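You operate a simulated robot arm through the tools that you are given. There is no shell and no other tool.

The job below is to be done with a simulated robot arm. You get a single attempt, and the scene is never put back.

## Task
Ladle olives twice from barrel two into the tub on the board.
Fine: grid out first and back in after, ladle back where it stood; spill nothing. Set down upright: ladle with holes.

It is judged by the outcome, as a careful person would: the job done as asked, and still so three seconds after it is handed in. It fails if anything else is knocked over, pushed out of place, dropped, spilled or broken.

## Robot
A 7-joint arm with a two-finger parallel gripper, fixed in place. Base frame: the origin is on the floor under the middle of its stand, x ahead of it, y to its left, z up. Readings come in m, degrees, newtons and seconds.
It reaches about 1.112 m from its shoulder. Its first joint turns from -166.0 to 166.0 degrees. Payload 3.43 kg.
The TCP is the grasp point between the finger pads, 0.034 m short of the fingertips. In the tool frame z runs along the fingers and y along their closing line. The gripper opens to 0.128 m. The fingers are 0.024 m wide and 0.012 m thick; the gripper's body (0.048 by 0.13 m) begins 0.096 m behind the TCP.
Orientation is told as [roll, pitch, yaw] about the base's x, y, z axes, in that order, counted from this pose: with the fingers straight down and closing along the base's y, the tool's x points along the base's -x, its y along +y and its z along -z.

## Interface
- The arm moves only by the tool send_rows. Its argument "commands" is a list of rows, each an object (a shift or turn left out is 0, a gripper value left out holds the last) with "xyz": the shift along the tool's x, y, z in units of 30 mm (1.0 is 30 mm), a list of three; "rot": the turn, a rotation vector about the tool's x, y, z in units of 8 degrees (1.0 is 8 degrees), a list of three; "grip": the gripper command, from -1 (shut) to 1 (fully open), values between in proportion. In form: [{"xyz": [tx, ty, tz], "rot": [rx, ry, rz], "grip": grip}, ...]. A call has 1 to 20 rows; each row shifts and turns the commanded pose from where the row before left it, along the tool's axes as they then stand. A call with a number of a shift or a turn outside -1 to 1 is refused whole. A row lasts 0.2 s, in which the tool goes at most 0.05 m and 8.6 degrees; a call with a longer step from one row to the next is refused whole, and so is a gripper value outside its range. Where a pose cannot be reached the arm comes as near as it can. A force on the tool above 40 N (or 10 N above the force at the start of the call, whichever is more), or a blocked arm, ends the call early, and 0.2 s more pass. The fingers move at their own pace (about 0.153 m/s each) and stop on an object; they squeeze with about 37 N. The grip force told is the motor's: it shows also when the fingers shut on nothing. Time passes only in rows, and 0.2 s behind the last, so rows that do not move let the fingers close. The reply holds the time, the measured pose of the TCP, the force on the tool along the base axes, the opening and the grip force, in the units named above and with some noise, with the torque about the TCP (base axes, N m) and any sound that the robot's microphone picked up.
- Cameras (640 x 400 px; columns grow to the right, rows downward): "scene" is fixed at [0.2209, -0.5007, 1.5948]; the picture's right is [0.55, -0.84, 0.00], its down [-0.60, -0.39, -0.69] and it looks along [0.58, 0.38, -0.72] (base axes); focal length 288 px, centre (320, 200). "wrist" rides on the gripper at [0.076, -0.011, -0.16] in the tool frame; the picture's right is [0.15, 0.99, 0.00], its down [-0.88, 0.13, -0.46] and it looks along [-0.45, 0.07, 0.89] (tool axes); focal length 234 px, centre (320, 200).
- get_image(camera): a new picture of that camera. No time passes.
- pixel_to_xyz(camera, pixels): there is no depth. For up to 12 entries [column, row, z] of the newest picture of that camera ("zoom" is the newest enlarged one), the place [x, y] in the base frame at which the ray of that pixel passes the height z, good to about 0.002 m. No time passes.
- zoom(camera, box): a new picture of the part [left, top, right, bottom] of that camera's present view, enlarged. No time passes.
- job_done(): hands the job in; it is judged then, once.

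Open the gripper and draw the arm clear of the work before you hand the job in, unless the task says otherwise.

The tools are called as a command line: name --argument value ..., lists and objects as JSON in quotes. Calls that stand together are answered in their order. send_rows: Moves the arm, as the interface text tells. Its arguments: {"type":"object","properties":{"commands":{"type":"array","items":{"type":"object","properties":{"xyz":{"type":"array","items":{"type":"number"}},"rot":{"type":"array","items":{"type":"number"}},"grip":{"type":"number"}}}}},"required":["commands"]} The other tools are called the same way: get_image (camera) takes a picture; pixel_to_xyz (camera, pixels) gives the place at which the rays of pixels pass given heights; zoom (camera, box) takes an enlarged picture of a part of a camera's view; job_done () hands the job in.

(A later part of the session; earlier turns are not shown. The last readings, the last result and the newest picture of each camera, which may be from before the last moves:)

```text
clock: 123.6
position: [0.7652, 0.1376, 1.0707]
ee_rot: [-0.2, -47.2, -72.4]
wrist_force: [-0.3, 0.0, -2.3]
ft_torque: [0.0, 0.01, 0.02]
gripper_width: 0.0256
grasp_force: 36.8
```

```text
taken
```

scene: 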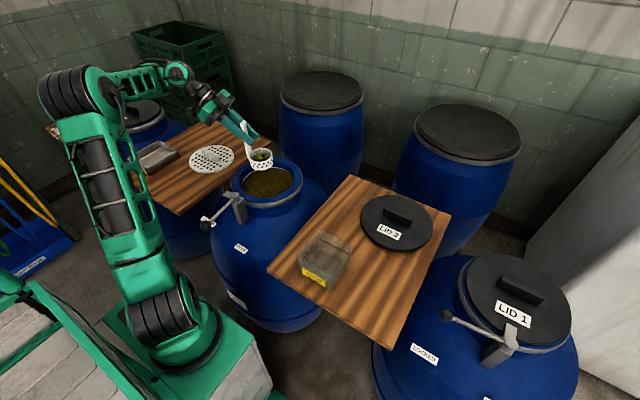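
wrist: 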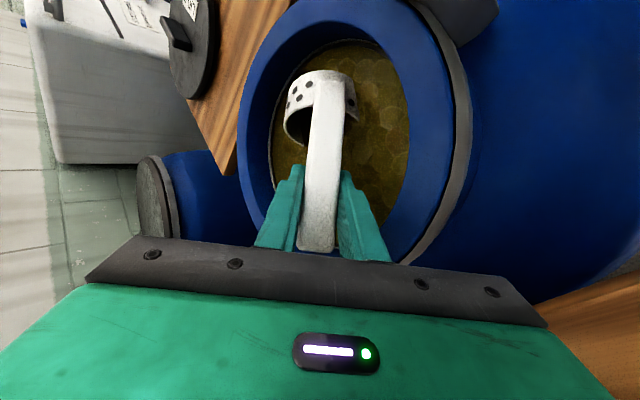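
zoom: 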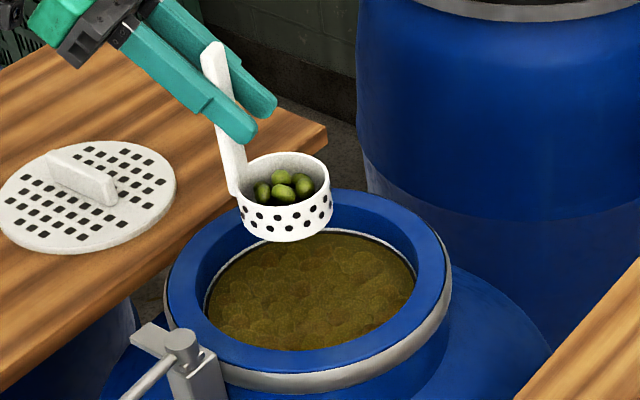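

The olives sit low in the cup. I carry the ladle smoothly and level to above the tub (target TCP ≈(0.606,−0.212,1.07)).

send_rows --commands '[{"xyz": [-0.1, -0.134, 0.108]}, {"xyz": [-0.2, -0.268, 0.216]}, {"xyz": [-0.3, -0.402, 0.325]}, {"xyz": [-0.4, -0.536, 0.433]}, {"xyz": [-0.4, -0.536, 0.433]}, {"xyz": [-0.4, -0.536, 0.433]}, {"xyz": [-0.4, -0.536, 0.433]}, {"xyz": [-0.4, -0.536, 0.433]}, {"xyz": [-0.4, -0.536, 0.433]}, {"xyz": [-0.4, -0.536, 0.433]}, {"xyz": [-0.4, -0.536, 0.433]}, {"xyz": [-0.4, -0.536, 0.433]}, {"xyz": [-0.4, -0.536, 0.433]}, {"xyz": [-0.4, -0.536, 0.433]}, {"xyz": [-0.4, -0.536, 0.433]}, {"xyz": [-0.4, -0.536, 0.433]}, {"xyz": [-0.3, -0.402, 0.325]}, {"xyz": [-0.2, -0.268, 0.216]}, {"xyz": [-0.1, -0.134, 0.108]}, {"xyz": [0, 0, 0]}]'

get_image --camera "scene"

zoom --camera "scene" --box '[270, 190, 380, 300]'

get_image --camera "wrist"

```text
clock: 127.8
position: [0.6043, -0.2103, 1.0701]
ee_rot: [-0.1, -47.1, -72.4]
wrist_force: [-0.1, 0.4, -1.9]
ft_torque: [0.02, 0.05, -0.02]
gripper_width: 0.0255
grasp_force: 37.6
```

```text
taken
```

scene: 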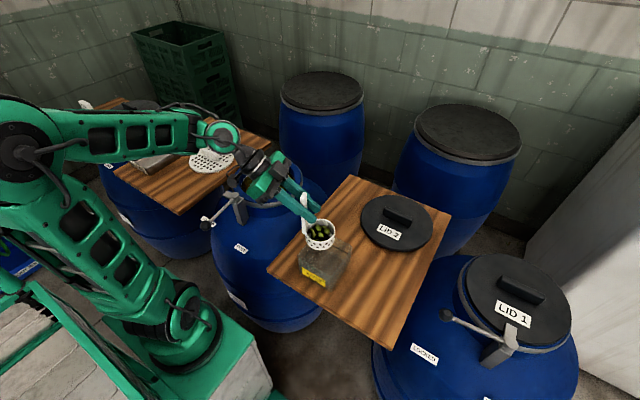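

```text
3.64 times, centred on (325, 245) of scene
```

zoom: 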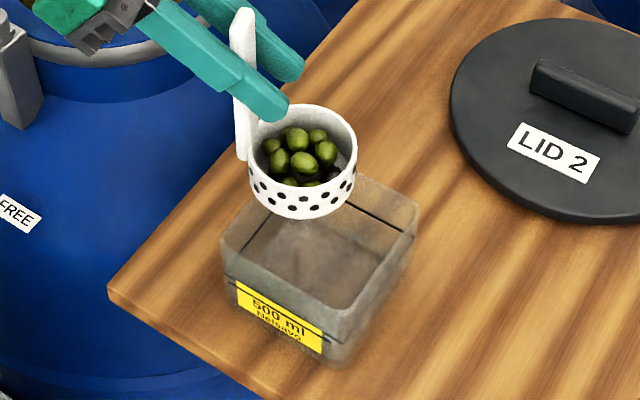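

```text
taken
```

wrist: 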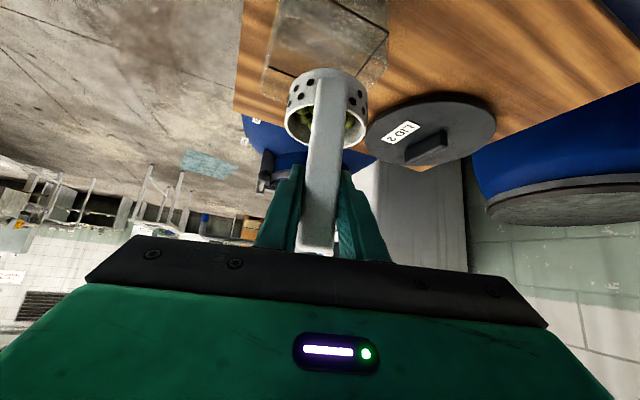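

About ten olives are in the cup, above the tub. I verify the cup's horizontal position (rim centre at zoom ≈(303,152) → scene (320.3,232)) against the tub before tipping.

pixel_to_xyz --camera "scene" --pixels '[[320.3, 230.5, 0.988], [305.5, 232, 0.988], [335.5, 228, 0.988], [320, 222, 0.988], [297.8, 256.9, 0.895], [319.7, 231.5, 0.895], [352.2, 247.4, 0.895], [330.3, 277.1, 0.895]]'

```text
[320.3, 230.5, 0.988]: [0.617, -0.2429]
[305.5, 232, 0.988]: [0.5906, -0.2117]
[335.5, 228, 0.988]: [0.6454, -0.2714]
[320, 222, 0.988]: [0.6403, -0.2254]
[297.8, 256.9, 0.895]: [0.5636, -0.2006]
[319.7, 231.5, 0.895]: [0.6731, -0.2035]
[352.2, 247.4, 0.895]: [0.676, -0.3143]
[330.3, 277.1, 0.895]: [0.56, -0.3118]
```

Cup (≈0.618,−0.25) is centred over the tub (centre (0.618,−0.258)). I lower 2 cm and roll the hand to about 88°, still holding the olives, keeping the lip over the tub.

send_rows --commands '[{"xyz": [0.25, 0, 0.23]}, {"xyz": [0.24, 0, 0.22]}, {"rot": [0, 0, -0.5]}, {"rot": [0, 0, -0.8]}, {"rot": [0, 0, -0.8]}, {"rot": [0, 0, -0.8]}, {"rot": [0, 0, -0.8]}, {"rot": [0, 0, -0.8]}, {"rot": [0, 0, -0.8]}, {"rot": [0, 0, -0.8]}, {"rot": [0, 0, -0.8]}, {"rot": [0, 0, -0.8]}, {"rot": [0, 0, -0.8]}, {"rot": [0, 0, -0.8]}, {"rot": [0, 0, -0.8]}, {"rot": [0, 0, -0.8]}, {"xyz": [0, 0, 0]}]'

zoom --camera "scene" --box '[270, 190, 380, 300]'

get_image --camera "wrist"

```text
clock: 131.4
position: [0.6042, -0.2112, 1.049]
ee_rot: [-47.1, -2.0, 15.6]
wrist_force: [0.5, -0.1, -2.1]
ft_torque: [0.08, -0.05, -0.03]
gripper_width: 0.0258
grasp_force: 36.3
```

```text
3.64 times, centred on (325, 245) of scene
```

zoom: 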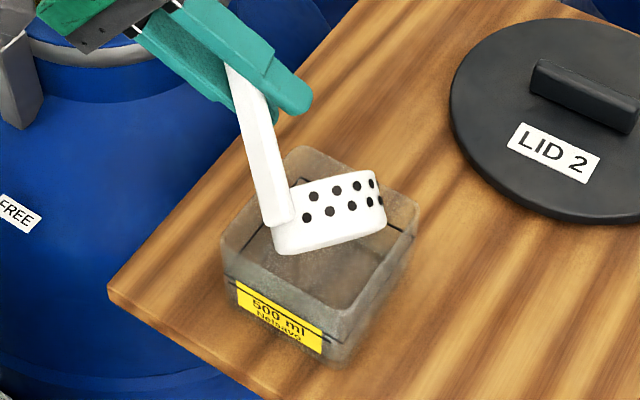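

```text
taken
```

wrist: 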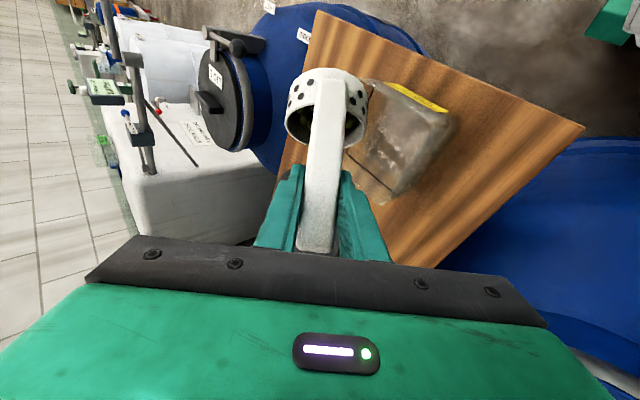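

No olives have left yet (T≈60°). I shift slightly and lower to z≈1.02, then roll on to about 120°.

send_rows --commands '[{"xyz": [-0.17, 0.5, 0.185]}, {"xyz": [-0.17, 0.49, 0.185]}, {"rot": [0, 0, -0.6]}, {"rot": [0, 0, -0.7]}, {"rot": [0, 0, -0.7]}, {"rot": [0, 0, -0.7]}, {"rot": [0, 0, -0.7]}, {"rot": [0, 0, -0.7]}, {"xyz": [0, 0, 0]}, {"xyz": [0, 0, 0]}]'

zoom --camera "scene" --box '[270, 190, 380, 300]'

zoom --camera "wrist" --box '[240, 20, 480, 220]'

```text
clock: 133.6
position: [0.6114, -0.1961, 1.0202]
ee_rot: [-42.9, 21.6, 38.9]
wrist_force: [0.6, 0.0, -0.7]
ft_torque: [0.04, 0.0, 0.03]
gripper_width: 0.0256
grasp_force: 37.1
```

```text
3.64 times, centred on (325, 245) of scene
```

zoom: 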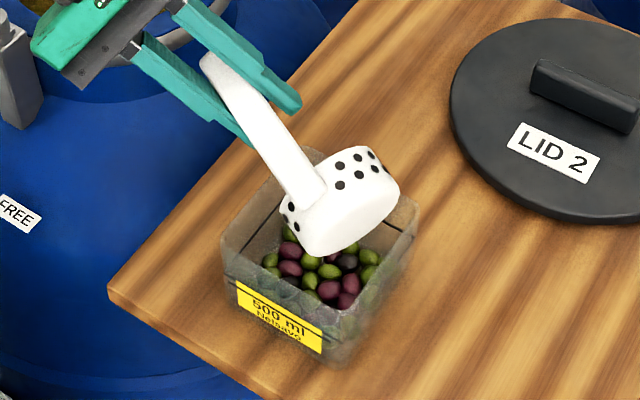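

```text
2.00 times, centred on (360, 120) of wrist
```

zoom: 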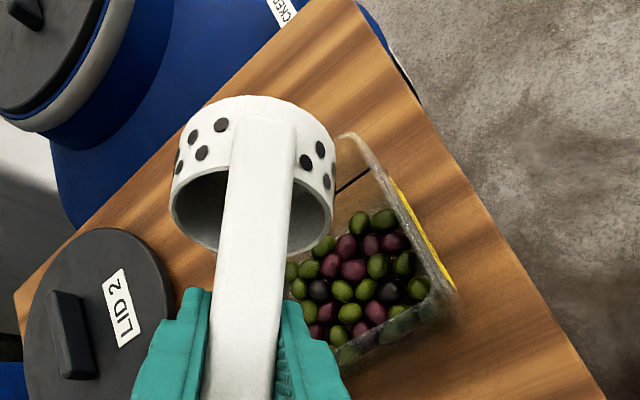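

The first ladleful is in the tub: many olives visible at wrist (355,270) and scene (330,265), none on the board, and the cup looks empty. I raise 5 cm before rolling back, then check the cup.

send_rows --commands '[{"xyz": [0, 0, 0]}, {"xyz": [0, 0, 0]}, {"xyz": [0, 0, 0]}, {"xyz": [0, 0, 0]}, {"xyz": [0.31, -0.53, -0.57]}, {"xyz": [0.31, -0.53, -0.57]}, {"xyz": [0, 0, 0]}]'

send_rows --commands '[{"rot": [0, 0, 1]}, {"rot": [0, 0, 1]}, {"rot": [0, 0, 1]}, {"rot": [0, 0, 1]}, {"rot": [0, 0, 1]}, {"rot": [0, 0, 1]}, {"rot": [0, 0, 1]}, {"rot": [0, 0, 1]}, {"rot": [0, 0, 1]}, {"rot": [0, 0, 1]}, {"rot": [0, 0, 1]}, {"rot": [0, 0, 1]}, {"rot": [0, 0, 1]}, {"rot": [0, 0, 1]}, {"rot": [0, 0, 1]}, {"xyz": [0, 0, 0]}]'

zoom --camera "scene" --box '[260, 170, 400, 310]'

get_image --camera "scene"

```text
clock: 135.2
position: [0.6137, -0.1957, 1.0713]
ee_rot: [-43.0, 21.5, 39.0]
wrist_force: [-0.7, 0.2, -0.5]
ft_torque: [0.03, -0.01, 0.01]
gripper_width: 0.0253
grasp_force: 37.1
```

```text
clock: 138.6
position: [0.6107, -0.1961, 1.0711]
ee_rot: [-0.1, -47.2, -72.5]
wrist_force: [-0.5, 0.0, -0.4]
ft_torque: [0.02, 0.0, 0.0]
gripper_width: 0.0253
grasp_force: 36.7
```

```text
2.86 times, centred on (330, 240) of scene
```

zoom: 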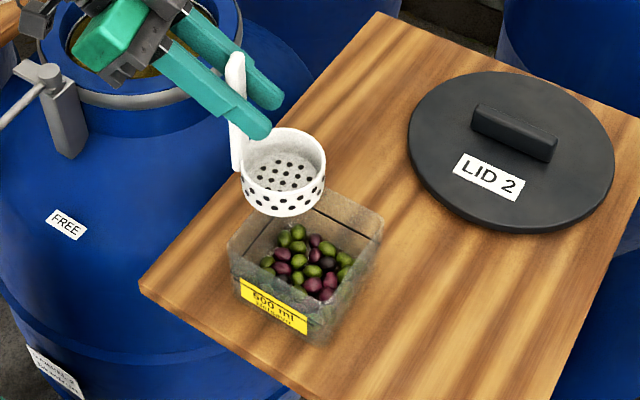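

```text
taken
```

scene: 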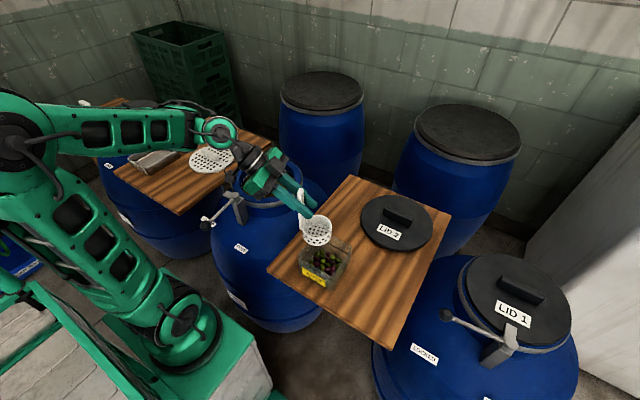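

Cup is empty, the tub holds the first ladleful, the board is clean. I return to the barrel for the second one.

send_rows --commands '[{"xyz": [0.25, 0.34, -0.28]}, {"xyz": [0.512, 0.688, -0.553]}, {"xyz": [0.512, 0.688, -0.553]}, {"xyz": [0.512, 0.688, -0.553]}, {"xyz": [0.512, 0.688, -0.553]}, {"xyz": [0.512, 0.688, -0.553]}, {"xyz": [0.512, 0.688, -0.553]}, {"xyz": [0.512, 0.688, -0.553]}, {"xyz": [0.512, 0.688, -0.553]}, {"xyz": [0.512, 0.688, -0.553]}, {"xyz": [0.512, 0.688, -0.553]}, {"xyz": [0.512, 0.688, -0.553]}, {"xyz": [0.26, 0.35, -0.28]}, {"xyz": [0, 0, 0]}, {"xyz": [0, 0, 0]}]'

zoom --camera "scene" --box '[210, 110, 330, 210]'

```text
clock: 141.8
position: [0.7657, 0.1382, 1.0708]
ee_rot: [-0.2, -47.2, -72.4]
wrist_force: [-0.3, 0.0, -0.5]
ft_torque: [0.03, 0.02, -0.02]
gripper_width: 0.0252
grasp_force: 37.0
```

```text
4.00 times, centred on (270, 160) of scene
```

zoom: 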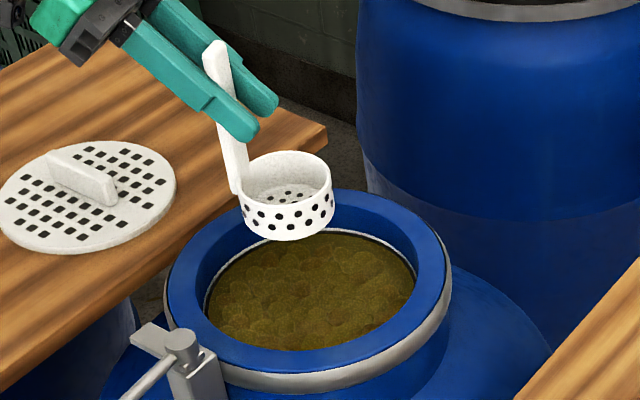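

The empty ladle is back over the opening at the same spot. I dip it level to TCP z≈0.94 slowly, as before.

send_rows --commands '[{"xyz": [0.29, 0, 0.27]}, {"xyz": [0.29, 0, 0.27]}, {"xyz": [0.29, 0, 0.27]}, {"xyz": [0.29, 0, 0.27]}, {"xyz": [0.29, 0, 0.27]}, {"xyz": [0.29, 0, 0.27]}, {"xyz": [0.29, 0, 0.27]}, {"xyz": [0.29, 0, 0.27]}, {"xyz": [0.29, 0, 0.27]}, {"xyz": [0.29, 0, 0.27]}, {"xyz": [0.28, 0, 0.26]}, {"xyz": [0, 0, 0]}, {"xyz": [0, 0, 0]}]'

zoom --camera "scene" --box '[230, 150, 310, 205]'

```text
clock: 144.6
position: [0.7656, 0.1387, 0.9414]
ee_rot: [-0.1, -47.2, -72.4]
wrist_force: [-0.6, 0.8, -2.4]
ft_torque: [0.02, -0.01, 0.01]
gripper_width: 0.0258
grasp_force: 37.2
```

```text
7.27 times, centred on (270, 178) of scene
```

zoom: 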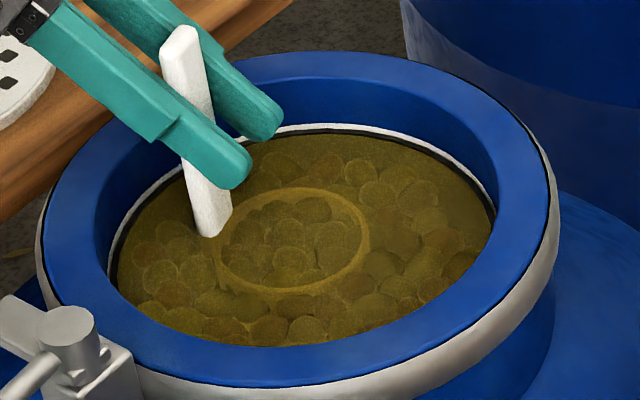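

The cup is filled again under the brine (force −2.4 N shows the load). I lift slowly, let it drain over the barrel for a few seconds, then rise to carrying height.

send_rows --commands '[{"xyz": [-0.15, 0, -0.14]}, {"xyz": [-0.2, 0, -0.19]}, {"xyz": [-0.25, 0, -0.23]}, {"xyz": [-0.25, 0, -0.23]}, {"xyz": [-0.25, 0, -0.23]}, {"xyz": [-0.25, 0, -0.23]}, {"xyz": [-0.2, 0, -0.19]}, {"xyz": [0, 0, 0]}, {"xyz": [0, 0, 0]}, {"xyz": [0, 0, 0]}, {"xyz": [0, 0, 0]}, {"xyz": [0, 0, 0]}, {"xyz": [0, 0, 0]}, {"xyz": [0, 0, 0]}, {"xyz": [0, 0, 0]}, {"xyz": [0, 0, 0]}, {"xyz": [0, 0, 0]}, {"xyz": [0, 0, 0]}, {"xyz": [0, 0, 0]}, {"xyz": [0, 0, 0]}]'

send_rows --commands '[{"xyz": [0, 0, 0]}, {"xyz": [0, 0, 0]}, {"xyz": [-0.2, 0, -0.19]}, {"xyz": [-0.4, 0, -0.37]}, {"xyz": [-0.4, 0, -0.37]}, {"xyz": [-0.4, 0, -0.37]}, {"xyz": [-0.2, 0, -0.19]}, {"xyz": [0, 0, 0]}]'

zoom --camera "scene" --box '[210, 110, 330, 210]'

```text
clock: 148.8
position: [0.7654, 0.1396, 1.0029]
ee_rot: [-0.1, -47.3, -72.4]
wrist_force: [-0.4, 0.6, -1.8]
ft_torque: [-0.01, 0.0, -0.01]
gripper_width: 0.0258
grasp_force: 37.1
```

```text
clock: 150.6
position: [0.7658, 0.1373, 1.0706]
ee_rot: [0.0, -47.1, -72.3]
wrist_force: [-0.2, -0.2, -2.0]
ft_torque: [0.04, 0.03, 0.02]
gripper_width: 0.0258
grasp_force: 36.8
```

```text
4.00 times, centred on (270, 160) of scene
```

zoom: 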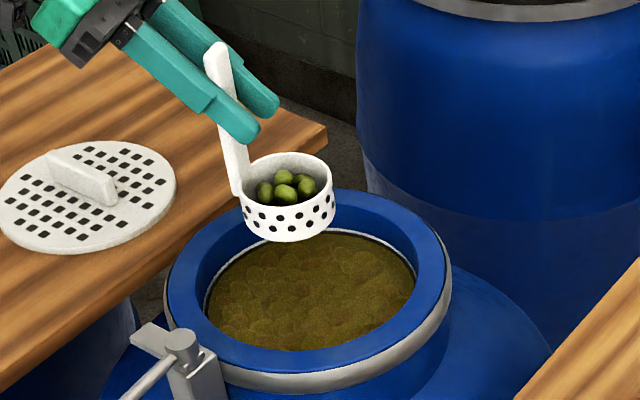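

The second ladleful is in the cup and drained. I carry it along the same path to above the tub.

send_rows --commands '[{"xyz": [-0.1, -0.134, 0.108]}, {"xyz": [-0.2, -0.268, 0.216]}, {"xyz": [-0.3, -0.402, 0.325]}, {"xyz": [-0.4, -0.536, 0.433]}, {"xyz": [-0.4, -0.536, 0.433]}, {"xyz": [-0.4, -0.536, 0.433]}, {"xyz": [-0.4, -0.536, 0.433]}, {"xyz": [-0.4, -0.536, 0.433]}, {"xyz": [-0.4, -0.536, 0.433]}, {"xyz": [-0.4, -0.536, 0.433]}, {"xyz": [-0.4, -0.536, 0.433]}, {"xyz": [-0.4, -0.536, 0.433]}, {"xyz": [-0.4, -0.536, 0.433]}, {"xyz": [-0.4, -0.536, 0.433]}, {"xyz": [-0.4, -0.536, 0.433]}, {"xyz": [-0.4, -0.536, 0.433]}, {"xyz": [-0.3, -0.402, 0.325]}, {"xyz": [-0.2, -0.268, 0.216]}, {"xyz": [-0.1, -0.134, 0.108]}, {"xyz": [0, 0, 0]}]'

zoom --camera "scene" --box '[270, 190, 380, 300]'

```text
clock: 154.8
position: [0.6045, -0.209, 1.0687]
ee_rot: [-0.2, -47.1, -72.4]
wrist_force: [0.5, -0.3, -3.2]
ft_torque: [0.0, 0.01, -0.03]
gripper_width: 0.0259
grasp_force: 36.7
```

```text
3.64 times, centred on (325, 245) of scene
```

zoom: 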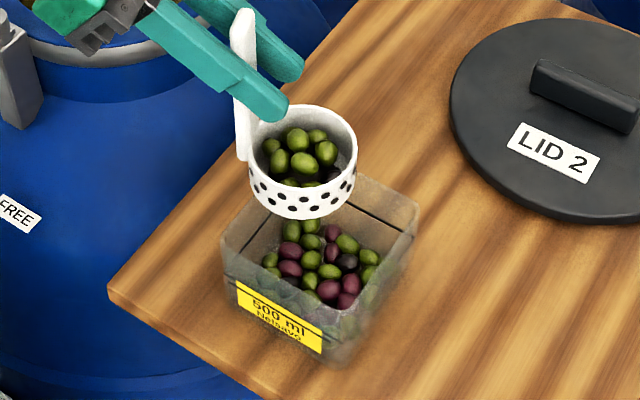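

Same position as before the first pour. I repeat the same proven sequence: lower 2 cm and roll to 87°.

send_rows --commands '[{"xyz": [0.25, 0, 0.23]}, {"xyz": [0.24, 0, 0.22]}, {"rot": [0, 0, -0.5]}, {"rot": [0, 0, -0.8]}, {"rot": [0, 0, -0.8]}, {"rot": [0, 0, -0.8]}, {"rot": [0, 0, -0.8]}, {"rot": [0, 0, -0.8]}, {"rot": [0, 0, -0.8]}, {"rot": [0, 0, -0.8]}, {"rot": [0, 0, -0.8]}, {"rot": [0, 0, -0.8]}, {"rot": [0, 0, -0.8]}, {"rot": [0, 0, -0.8]}, {"rot": [0, 0, -0.8]}, {"rot": [0, 0, -0.8]}, {"xyz": [0, 0, 0]}]'

zoom --camera "scene" --box '[270, 190, 380, 300]'

```text
clock: 158.4
position: [0.6052, -0.2092, 1.0491]
ee_rot: [-47.1, -1.9, 15.7]
wrist_force: [-0.5, 0.3, -2.7]
ft_torque: [0.14, -0.05, 0.0]
gripper_width: 0.0256
grasp_force: 36.9
```

```text
3.64 times, centred on (325, 245) of scene
```

zoom: 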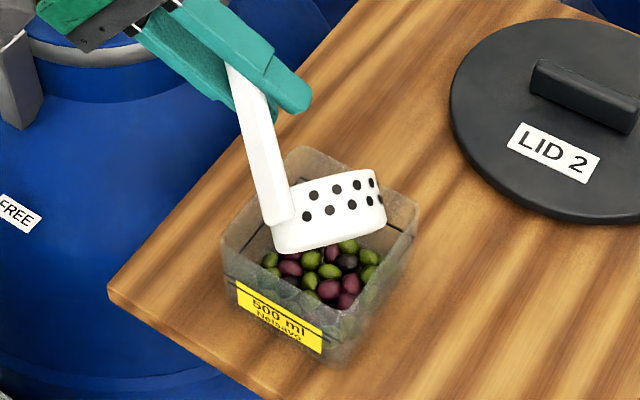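

Identical state to the first pour. I make the same small shift and roll on to 120°.

send_rows --commands '[{"xyz": [-0.17, 0.48, 0.185]}, {"xyz": [-0.17, 0.47, 0.185]}, {"rot": [0, 0, -0.6]}, {"rot": [0, 0, -0.7]}, {"rot": [0, 0, -0.7]}, {"rot": [0, 0, -0.7]}, {"rot": [0, 0, -0.7]}, {"rot": [0, 0, -0.7]}, {"xyz": [0, 0, 0]}, {"xyz": [0, 0, 0]}, {"xyz": [0, 0, 0]}, {"xyz": [0, 0, 0]}]'

zoom --camera "scene" --box '[270, 190, 380, 300]'

zoom --camera "wrist" --box '[240, 20, 480, 220]'

```text
clock: 161.0
position: [0.6128, -0.1946, 1.0222]
ee_rot: [-43.1, 21.5, 38.9]
wrist_force: [-0.8, 0.4, 0.0]
ft_torque: [0.04, -0.01, 0.02]
gripper_width: 0.0251
grasp_force: 37.1
```

```text
3.64 times, centred on (325, 245) of scene
```

zoom: 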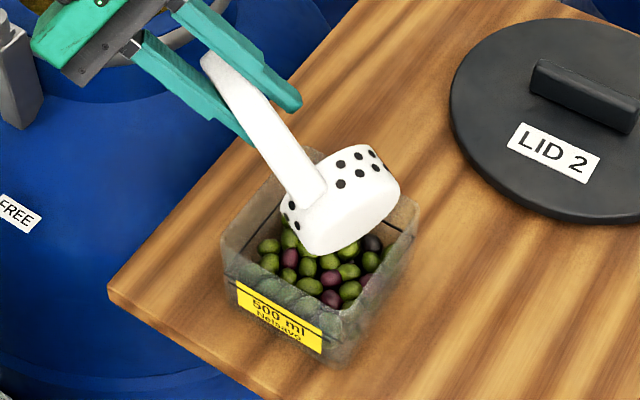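

```text
2.00 times, centred on (360, 120) of wrist
```

zoom: 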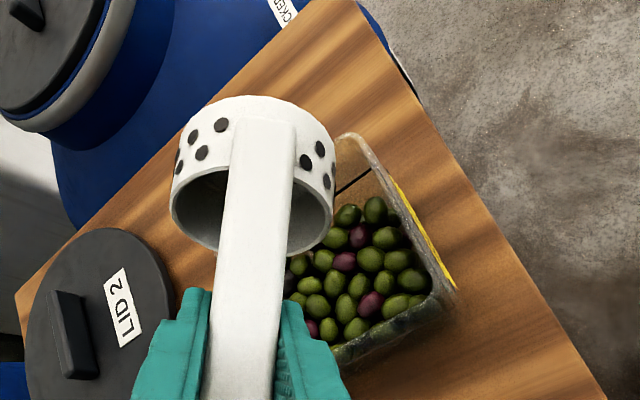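

The second ladleful is in the tub (level visibly higher), nothing on the board. I raise 5 cm, roll the ladle back upright and check it's empty.

send_rows --commands '[{"xyz": [0, 0, 0]}, {"xyz": [0, 0, 0]}, {"xyz": [0, 0, 0]}, {"xyz": [0, 0, 0]}, {"xyz": [0.31, -0.53, -0.57]}, {"xyz": [0.31, -0.53, -0.57]}, {"xyz": [0, 0, 0]}]'

send_rows --commands '[{"rot": [0, 0, 1]}, {"rot": [0, 0, 1]}, {"rot": [0, 0, 1]}, {"rot": [0, 0, 1]}, {"rot": [0, 0, 1]}, {"rot": [0, 0, 1]}, {"rot": [0, 0, 1]}, {"rot": [0, 0, 1]}, {"rot": [0, 0, 1]}, {"rot": [0, 0, 1]}, {"rot": [0, 0, 1]}, {"rot": [0, 0, 1]}, {"rot": [0, 0, 1]}, {"rot": [0, 0, 1]}, {"rot": [0, 0, 1]}, {"xyz": [0, 0, 0]}]'

zoom --camera "scene" --box '[260, 170, 400, 310]'

```text
clock: 162.6
position: [0.6114, -0.1948, 1.0704]
ee_rot: [-43.0, 21.6, 39.0]
wrist_force: [-0.4, 0.2, -1.2]
ft_torque: [0.01, 0.0, -0.02]
gripper_width: 0.025
grasp_force: 36.9
```

```text
clock: 166.0
position: [0.6137, -0.195, 1.0707]
ee_rot: [0.1, -47.3, -72.6]
wrist_force: [0.4, -0.8, -1.7]
ft_torque: [-0.03, 0.01, 0.0]
gripper_width: 0.0251
grasp_force: 36.5
```

```text
2.86 times, centred on (330, 240) of scene
```

zoom: 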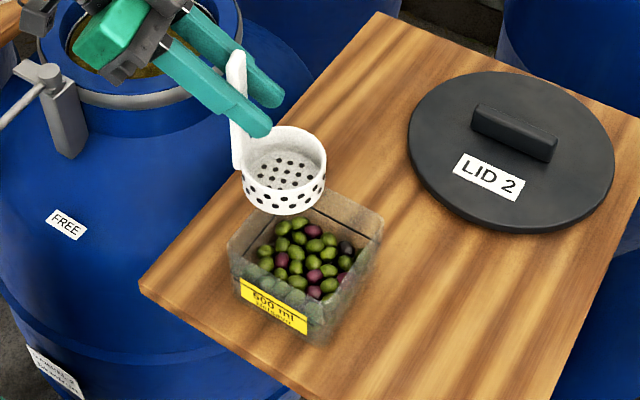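

Two ladlefuls are in and the ladle is clean. I head back: first to (0.684,0.16,1.10), passing over the barrel, then turn the hand back to point along +x.

send_rows --commands '[{"xyz": [0.27, 0.24, -0.35]}, {"xyz": [0.537, 0.481, -0.705]}, {"xyz": [0.537, 0.481, -0.705]}, {"xyz": [0.537, 0.481, -0.705]}, {"xyz": [0.537, 0.481, -0.705]}, {"xyz": [0.537, 0.481, -0.705]}, {"xyz": [0.537, 0.481, -0.705]}, {"xyz": [0.537, 0.481, -0.705]}, {"xyz": [0.537, 0.481, -0.705]}, {"xyz": [0.537, 0.481, -0.705]}, {"xyz": [0.537, 0.481, -0.705]}, {"xyz": [0.537, 0.481, -0.705]}, {"xyz": [0.27, 0.24, -0.35]}, {"xyz": [0, 0, 0]}, {"xyz": [0, 0, 0]}, {"xyz": [0, 0, 0]}, {"xyz": [0, 0, 0]}, {"xyz": [0, 0, 0]}]'

get_image --camera "scene"

```text
clock: 169.8
position: [0.6824, 0.1581, 1.1012]
ee_rot: [-0.2, -47.1, -72.4]
wrist_force: [0.7, 0.5, 0.1]
ft_torque: [-0.01, 0.0, -0.02]
gripper_width: 0.0252
grasp_force: 37.4
```

```text
taken
```

scene: 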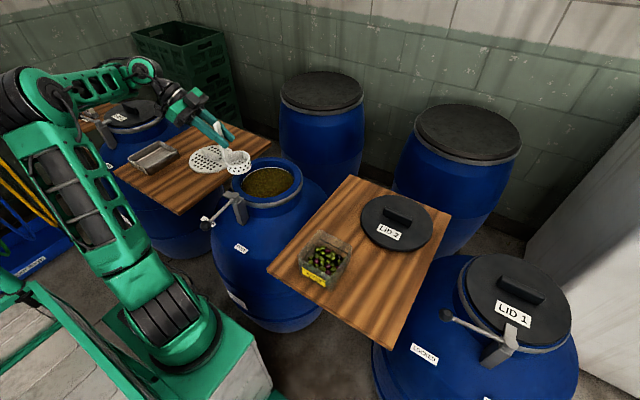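

Everything is in order. I turn the hand back by +72.4° about the vertical so the ladle's cup points along +x as it stood.

send_rows --commands '[{"rot": [-0.4, 0, -0.37]}, {"rot": [-0.7325, 0, -0.681]}, {"rot": [-0.7325, 0, -0.681]}, {"rot": [-0.7325, 0, -0.681]}, {"rot": [-0.7325, 0, -0.681]}, {"rot": [-0.7325, 0, -0.681]}, {"rot": [-0.7325, 0, -0.681]}, {"rot": [-0.7325, 0, -0.681]}, {"rot": [-0.7325, 0, -0.681]}, {"rot": [-0.37, 0, -0.345]}, {"xyz": [0, 0, 0]}, {"xyz": [0, 0, 0]}]'

zoom --camera "scene" --box '[180, 100, 280, 190]'

zoom --camera "wrist" --box '[220, 40, 420, 260]'

```text
clock: 172.4
position: [0.6833, 0.1583, 1.1014]
ee_rot: [-0.2, -47.2, 0.1]
wrist_force: [0.4, 0.4, -1.7]
ft_torque: [0.01, -0.01, 0.0]
gripper_width: 0.0255
grasp_force: 37.0
```

```text
4.44 times, centred on (230, 145) of scene
```

zoom: 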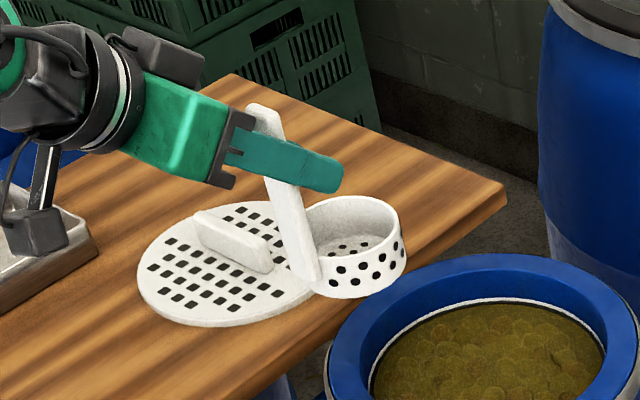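

```text
1.82 times, centred on (320, 150) of wrist
```

zoom: 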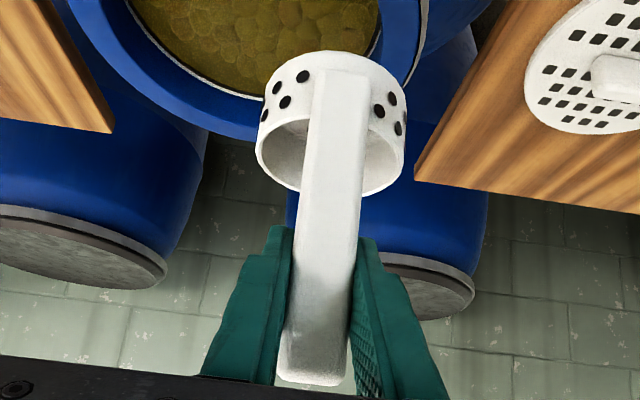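

The ladle is vertical (handle slope matches the scene's vertical). I verify cup position relative to the hand: rim centre at zoom (353,225)→ scene (237.4,150.6), cup base at (238,160).

pixel_to_xyz --camera "zoom" --pixels '[[320, 200, 0.5]]'

pixel_to_xyz --camera "scene" --pixels '[[237.4, 150.4, 1.01], [237.4, 150.4, 1.02], [237.4, 150.4, 1.03], [217.6, 125, 1.14], [217.6, 125, 1.13], [217.6, 125, 1.15]]'

```text
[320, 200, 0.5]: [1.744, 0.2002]
```

```text
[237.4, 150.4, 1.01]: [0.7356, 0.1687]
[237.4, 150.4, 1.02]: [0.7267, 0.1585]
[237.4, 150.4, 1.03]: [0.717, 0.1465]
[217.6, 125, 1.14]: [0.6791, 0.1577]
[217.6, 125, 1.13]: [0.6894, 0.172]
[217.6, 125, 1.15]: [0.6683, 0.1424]
```

Geometry confirmed (rim 0.081 below TCP, handle top 0.039 above). I carry the ladle back over its place at (0.557,0.384), still at z≈1.10.

send_rows --commands '[{"xyz": [0.16, 0.42, -0.17]}, {"xyz": [0.317, 0.836, -0.342]}, {"xyz": [0.317, 0.836, -0.342]}, {"xyz": [0.317, 0.836, -0.342]}, {"xyz": [0.317, 0.836, -0.342]}, {"xyz": [0.317, 0.836, -0.342]}, {"xyz": [0.317, 0.836, -0.342]}, {"xyz": [0.317, 0.836, -0.342]}, {"xyz": [0.317, 0.836, -0.342]}, {"xyz": [0.16, 0.42, -0.17]}, {"xyz": [0, 0, 0]}, {"xyz": [0, 0, 0]}]'

get_image --camera "scene"

get_image --camera "wrist"

```text
clock: 175.0
position: [0.556, 0.3839, 1.0994]
ee_rot: [0.0, -47.1, -0.1]
wrist_force: [0.5, 0.3, -0.7]
ft_torque: [-0.01, 0.01, 0.03]
gripper_width: 0.0253
grasp_force: 36.9
```

```text
taken
```

scene: 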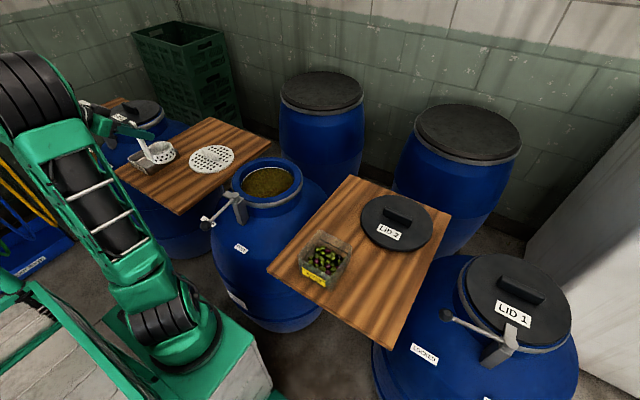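

```text
taken
```

wrist: 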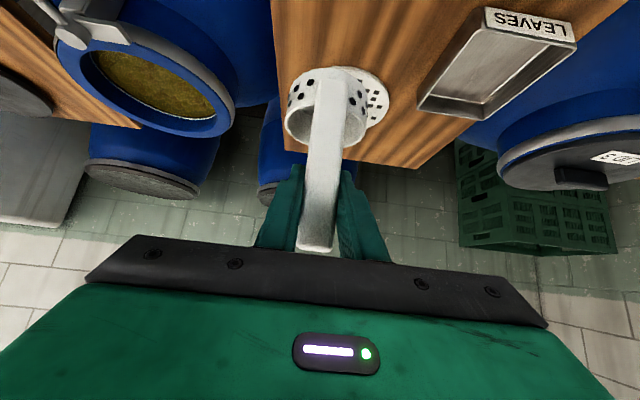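

It hangs above its original spot. I lower it to just above the board (TCP z≈0.967), then check from the scene camera.

send_rows --commands '[{"xyz": [0.404, 0, 0.373]}, {"xyz": [0.404, 0, 0.373]}, {"xyz": [0.404, 0, 0.373]}, {"xyz": [0.404, 0, 0.373]}, {"xyz": [0.404, 0, 0.373]}, {"xyz": [0.404, 0, 0.373]}, {"xyz": [0.404, 0, 0.373]}, {"xyz": [0.404, 0, 0.373]}, {"xyz": [0, 0, 0]}, {"xyz": [0, 0, 0]}]'

zoom --camera "scene" --box '[110, 130, 220, 210]'

get_image --camera "wrist"

```text
clock: 177.2
position: [0.5552, 0.3854, 0.9708]
ee_rot: [-0.1, -47.1, 0.1]
wrist_force: [0.4, -0.1, -0.8]
ft_torque: [-0.01, 0.01, 0.0]
gripper_width: 0.0256
grasp_force: 37.1
```

```text
5.00 times, centred on (165, 170) of scene
```

zoom: 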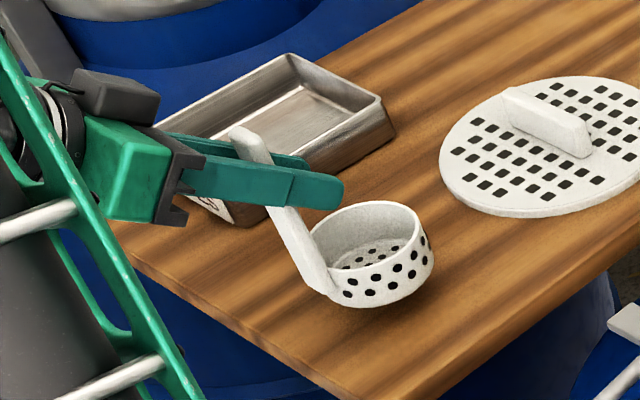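

```text
taken
```

wrist: 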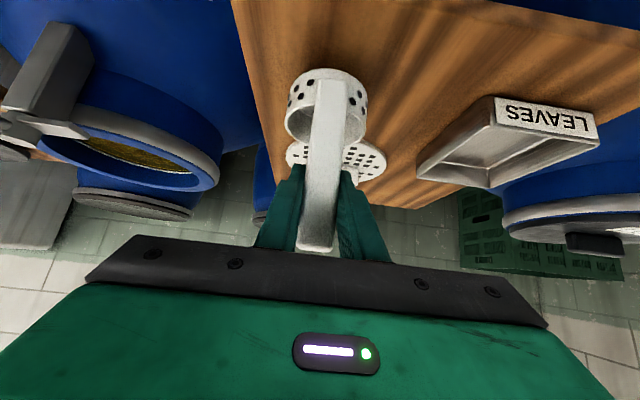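

I measure where the cup is now: rim centre at scene (175.6,176.6) for z≈0.89 and handle top at (150,156.5) for z≈1.01, to compare with the original spot (cup (0.603,0.386), handle (0.557,0.383)).

pixel_to_xyz --camera "scene" --pixels '[[175.6, 176.6, 0.88], [175.6, 176.6, 0.89], [175.6, 176.6, 0.9], [150, 156.4, 1.0], [150, 156.4, 1.01], [150, 156.4, 1.02]]'

zoom --camera "wrist" --box '[260, 50, 380, 260]'

zoom --camera "scene" --box '[140, 150, 200, 200]'

```text
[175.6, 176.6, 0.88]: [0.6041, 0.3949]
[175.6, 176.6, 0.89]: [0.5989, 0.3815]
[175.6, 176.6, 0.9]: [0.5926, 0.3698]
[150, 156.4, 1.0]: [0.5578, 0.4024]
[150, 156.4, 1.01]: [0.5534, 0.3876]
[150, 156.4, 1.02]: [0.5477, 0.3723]
```

```text
1.90 times, centred on (320, 155) of wrist
```

zoom: 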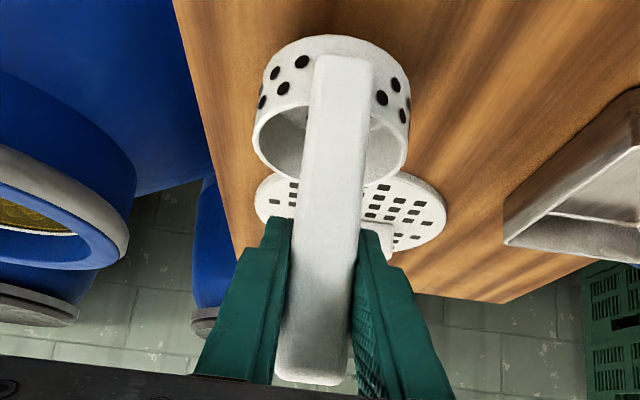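

```text
8.00 times, centred on (170, 175) of scene
```

zoom: 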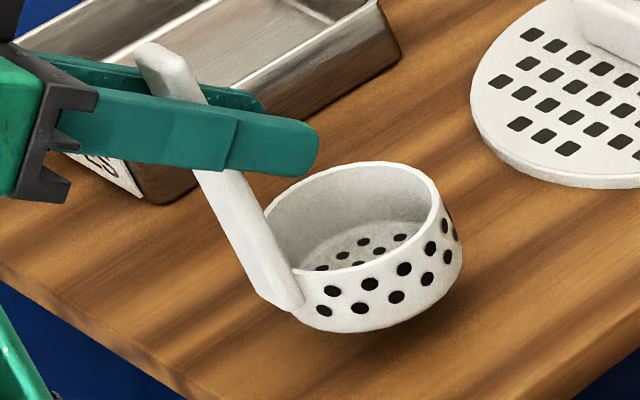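

The ladle is vertical and within several mm of its old place; I nudge +6 mm in x, −2 mm in y, then lower toward contact.

send_rows --commands '[{"xyz": [-0.136, -0.07, 0.147]}, {"xyz": [0.184, 0, 0.17]}, {"xyz": [0.184, 0, 0.17]}, {"xyz": [0, 0, 0]}]'

send_rows --commands '[{"xyz": [0.098, 0, 0.09]}, {"xyz": [0, 0, 0]}]'

zoom --camera "scene" --box '[140, 150, 200, 200]'

```text
clock: 178.2
position: [0.5595, 0.3823, 0.9547]
ee_rot: [-0.2, -47.2, 0.0]
wrist_force: [0.3, 0.2, -1.5]
ft_torque: [0.01, 0.0, 0.01]
gripper_width: 0.0254
grasp_force: 36.8
```

```text
clock: 178.8
position: [0.5611, 0.3831, 0.9499]
ee_rot: [-0.1, -47.1, 0.1]
wrist_force: [0.4, 0.0, -1.1]
ft_torque: [0.02, 0.02, 0.0]
gripper_width: 0.0253
grasp_force: 37.2
```

```text
8.00 times, centred on (170, 175) of scene
```

zoom: 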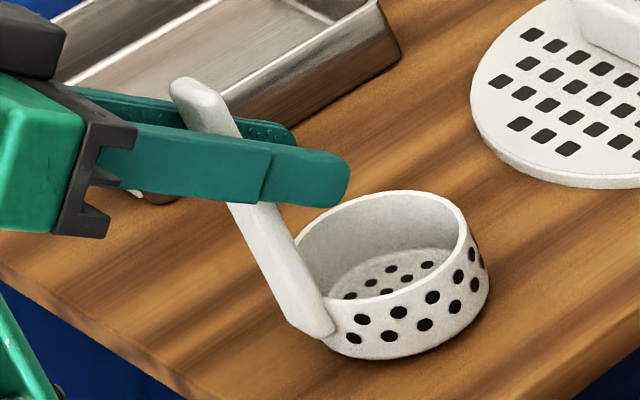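

It now matches the original picture almost exactly (rim top at row ~190, right edge at col ~490). I creep down to feel the board.

send_rows --commands '[{"xyz": [0.05, 0, 0.045]}, {"xyz": [0, 0, 0]}]'

send_rows --commands '[{"xyz": [0.05, 0, 0.045]}, {"xyz": [0, 0, 0]}]'

```text
clock: 179.4
position: [0.5608, 0.3822, 0.9488]
ee_rot: [-0.1, -47.1, 0.0]
wrist_force: [0.9, 0.6, -1.3]
ft_torque: [-0.05, -0.01, -0.03]
gripper_width: 0.0254
grasp_force: 36.8
```

```text
clock: 180.0
position: [0.5611, 0.3826, 0.9477]
ee_rot: [0.0, -47.1, 0.0]
wrist_force: [-1.5, 0.1, 6.9]
ft_torque: [-0.07, -0.37, 0.0]
gripper_width: 0.0253
grasp_force: 37.0
```

Light contact (6.9 N) with the far edge first, so the ladle is a hair nose-down. I trim pitch by −0.7° and check.

send_rows --commands '[{"rot": [0, -0.09, 0]}, {"xyz": [0, 0, 0]}]'

send_rows --commands '[{"xyz": [0.025, 0, 0.023]}, {"xyz": [0, 0, 0]}]'

```text
clock: 180.6
position: [0.5615, 0.3836, 0.9464]
ee_rot: [-0.1, -47.8, 0.1]
wrist_force: [-3.0, -1.3, 8.4]
ft_torque: [-0.01, 0.4, 0.0]
gripper_width: 0.0252
grasp_force: 36.7
```

```text
clock: 181.2
position: [0.5612, 0.3828, 0.9483]
ee_rot: [0.1, -47.9, -0.1]
wrist_force: [-5.8, -1.0, 23.2]
ft_torque: [-0.2, 0.37, -0.05]
gripper_width: 0.0253
grasp_force: 36.9
```

Level within half a degree and seated. I ease off 1 mm and open the fingers gradually.

send_rows --commands '[{"xyz": [-0.025, 0, -0.023]}, {"xyz": [0, 0, 0]}, {"grip": -0.55}, {"grip": -0.45}, {"grip": -0.3}, {"grip": -0.1}, {"grip": 0.0}, {"grip": 0.0}]'

zoom --camera "scene" --box '[140, 150, 200, 200]'

get_image --camera "wrist"

```text
clock: 183.0
position: [0.5616, 0.3836, 0.9473]
ee_rot: [-0.1, -47.8, 0.0]
wrist_force: [-0.2, -0.5, -0.2]
ft_torque: [-0.03, -0.02, -0.04]
gripper_width: 0.0637
grasp_force: 0.2
```

```text
8.00 times, centred on (170, 175) of scene
```

zoom: 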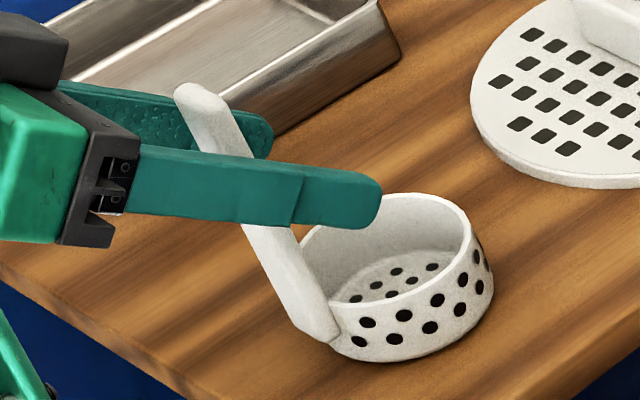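

```text
taken
```

wrist: 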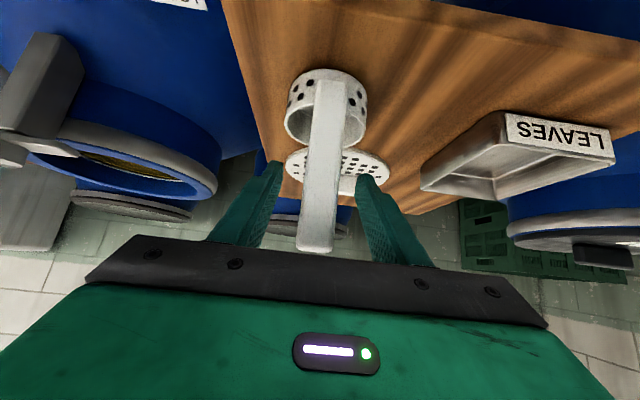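

The ladle stands upright on its own between the open fingers. I retreat straight back along the approach line.

send_rows --commands '[{"xyz": [0, 0, -0.4]}, {"xyz": [0, 0, -0.8]}, {"xyz": [0, 0, -0.8]}, {"xyz": [0, 0, -0.8]}, {"xyz": [0, 0, -0.8]}, {"xyz": [0, 0, -0.4]}, {"xyz": [0, 0, 0]}]'

zoom --camera "scene" --box '[140, 150, 200, 200]'

get_image --camera "scene"

```text
clock: 184.6
position: [0.4714, 0.385, 1.0282]
ee_rot: [0.0, -47.9, 0.1]
wrist_force: [0.7, 0.7, 0.1]
ft_torque: [0.0, -0.02, 0.05]
gripper_width: 0.064
grasp_force: 0.0
```

```text
8.00 times, centred on (170, 175) of scene
```

zoom: 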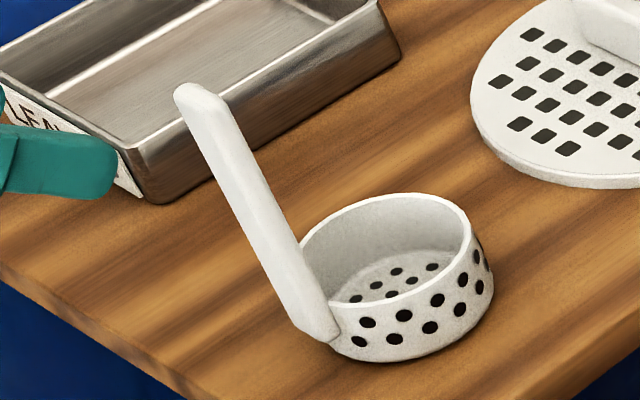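

```text
taken
```

scene: 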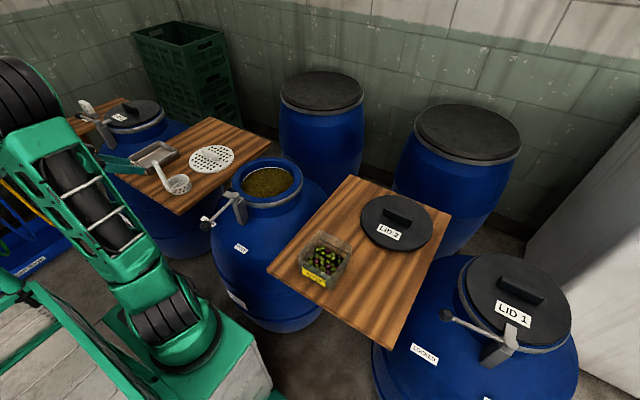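

The ladle stands where it was (handle top at (188,87) vs (190,80) before). Next the grid: I rise, bring the hand to vertical and turn it to yaw −90.

send_rows --commands '[{"xyz": [-0.62, 0, -0.56]}, {"xyz": [-0.62, 0, -0.56]}, {"xyz": [-0.62, 0, -0.56]}, {"xyz": [-0.62, 0, -0.56]}, {"rot": [0, 1, 0]}, {"rot": [0, 1, 0]}, {"rot": [0, 1, 0]}, {"rot": [0, 1, 0]}, {"rot": [0, 1, 0]}, {"rot": [0, 0.98, 0]}, {"xyz": [0, 0, 0]}]'

send_rows --commands '[{"rot": [0, 0, 1]}, {"rot": [0, 0, 1]}, {"rot": [0, 0, 1]}, {"rot": [0, 0, 1]}, {"rot": [0, 0, 1]}, {"rot": [0, 0, 1]}, {"rot": [0, 0, 1]}, {"rot": [0, 0, 1]}, {"rot": [0, 0, 1]}, {"rot": [0, 0, 1]}, {"rot": [0, 0, 1]}, {"rot": [0, 0, 0.25]}, {"xyz": [0, 0, 0]}]'

get_image --camera "scene"

```text
clock: 187.0
position: [0.4734, 0.3827, 1.1269]
ee_rot: [-0.1, 0.1, -0.1]
wrist_force: [-0.2, 0.3, -0.4]
ft_torque: [-0.02, -0.01, 0.0]
gripper_width: 0.064
grasp_force: 0.1
```

```text
clock: 189.8
position: [0.4732, 0.3833, 1.1279]
ee_rot: [0.0, -0.1, -90.1]
wrist_force: [0.4, 0.5, -0.4]
ft_torque: [-0.01, -0.03, -0.02]
gripper_width: 0.0641
grasp_force: 0.0
```

```text
taken
```

scene: 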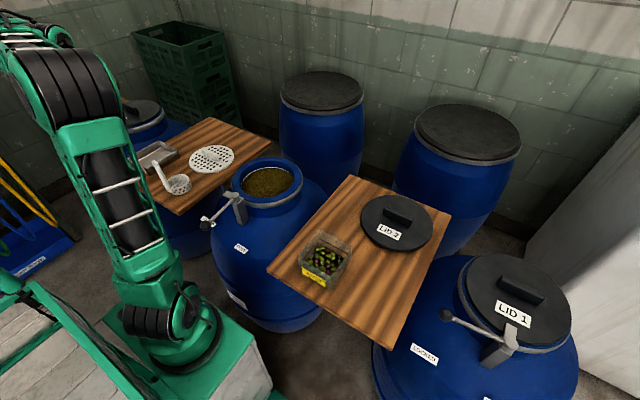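

The hand is vertical at yaw −90. I go over to the grid at (0.78,0.424), high over the ladle and then descending to z≈1.01.

send_rows --commands '[{"xyz": [0.1, 0.8, 0]}, {"xyz": [0.1, 1, 0]}, {"xyz": [0.1, 1, 0]}, {"xyz": [0.1, 1, 0]}, {"xyz": [0.1, 1, 0]}, {"xyz": [0.15, 1, 0]}, {"xyz": [0.15, 1, 0.6]}, {"xyz": [0.15, 1, 0.8]}, {"xyz": [0.15, 1, 0.8]}, {"xyz": [0.15, 1, 0.8]}, {"xyz": [0.1, 0.43, 0.8]}, {"xyz": [0, 0, 0]}, {"xyz": [0, 0, 0]}]'

get_image --camera "wrist"

get_image --camera "scene"

```text
clock: 192.6
position: [0.7799, 0.4254, 1.0122]
ee_rot: [0.0, -0.1, -89.9]
wrist_force: [0.3, -0.8, -0.1]
ft_torque: [0.01, -0.04, 0.0]
gripper_width: 0.064
grasp_force: 0.1
```

```text
taken
```

wrist: 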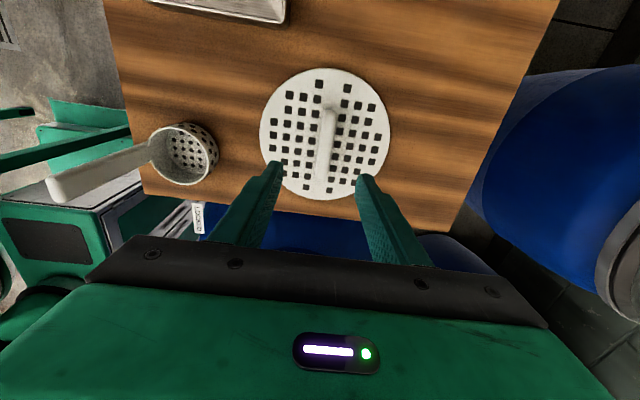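

```text
taken
```

scene: 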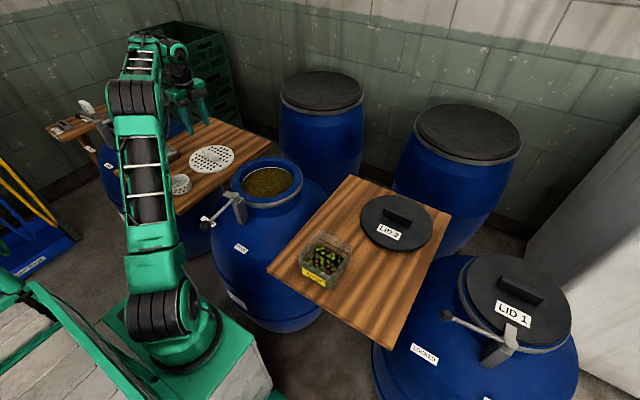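

The grid is below, bar from (331,107) to (322,180). I compute its exact position at z≈0.855 to centre the fingers.

pixel_to_xyz --camera "wrist" --pixels '[[326, 145, 0.858], [330, 110, 0.858], [322, 180, 0.858], [260, 135, 0.838], [390, 135, 0.838], [325, 68, 0.838], [325, 200, 0.838]]'

zoom --camera "wrist" --box '[250, 60, 400, 210]'

```text
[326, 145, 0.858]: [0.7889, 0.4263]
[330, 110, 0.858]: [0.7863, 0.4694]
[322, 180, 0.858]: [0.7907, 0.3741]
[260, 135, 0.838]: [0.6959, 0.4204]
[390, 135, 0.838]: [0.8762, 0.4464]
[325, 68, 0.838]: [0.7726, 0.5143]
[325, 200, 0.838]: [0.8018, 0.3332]
```

```text
2.67 times, centred on (325, 135) of wrist
```

zoom: 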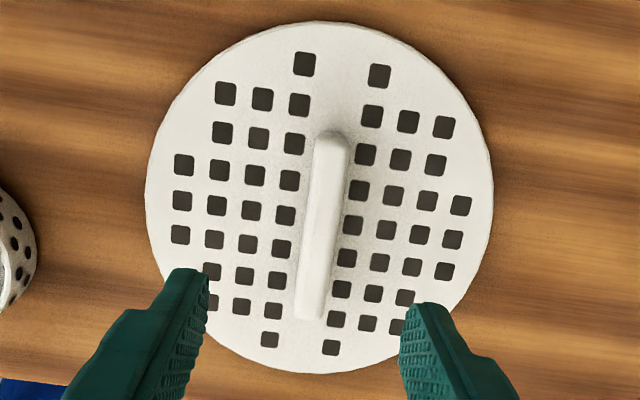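

Grid centre ≈(0.786,0.424), bar at x≈0.788. I centre on the bar and descend to z≈0.885, then the final bit.

send_rows --commands '[{"xyz": [-0.06, 0.27, 0.3]}, {"xyz": [0, 0, 0.8]}, {"xyz": [0, 0, 0.8]}, {"xyz": [0, 0, 0.8]}, {"xyz": [0, 0, 0.8]}, {"xyz": [0, 0, 0.5]}, {"xyz": [0, 0, 0.25]}, {"xyz": [0, 0, 0]}]'

zoom --camera "wrist" --box '[220, 50, 420, 240]'

```text
clock: 194.4
position: [0.7874, 0.4219, 0.8851]
ee_rot: [0.0, -0.1, -89.9]
wrist_force: [0.0, -0.4, 0.3]
ft_torque: [0.0, 0.02, -0.01]
gripper_width: 0.0642
grasp_force: 0.0
```

```text
2.11 times, centred on (320, 145) of wrist
```

zoom: 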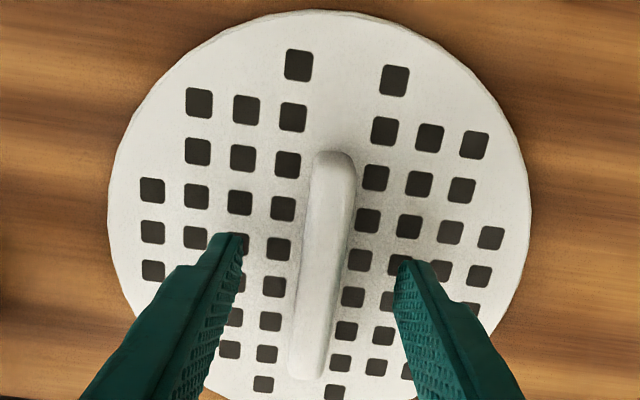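

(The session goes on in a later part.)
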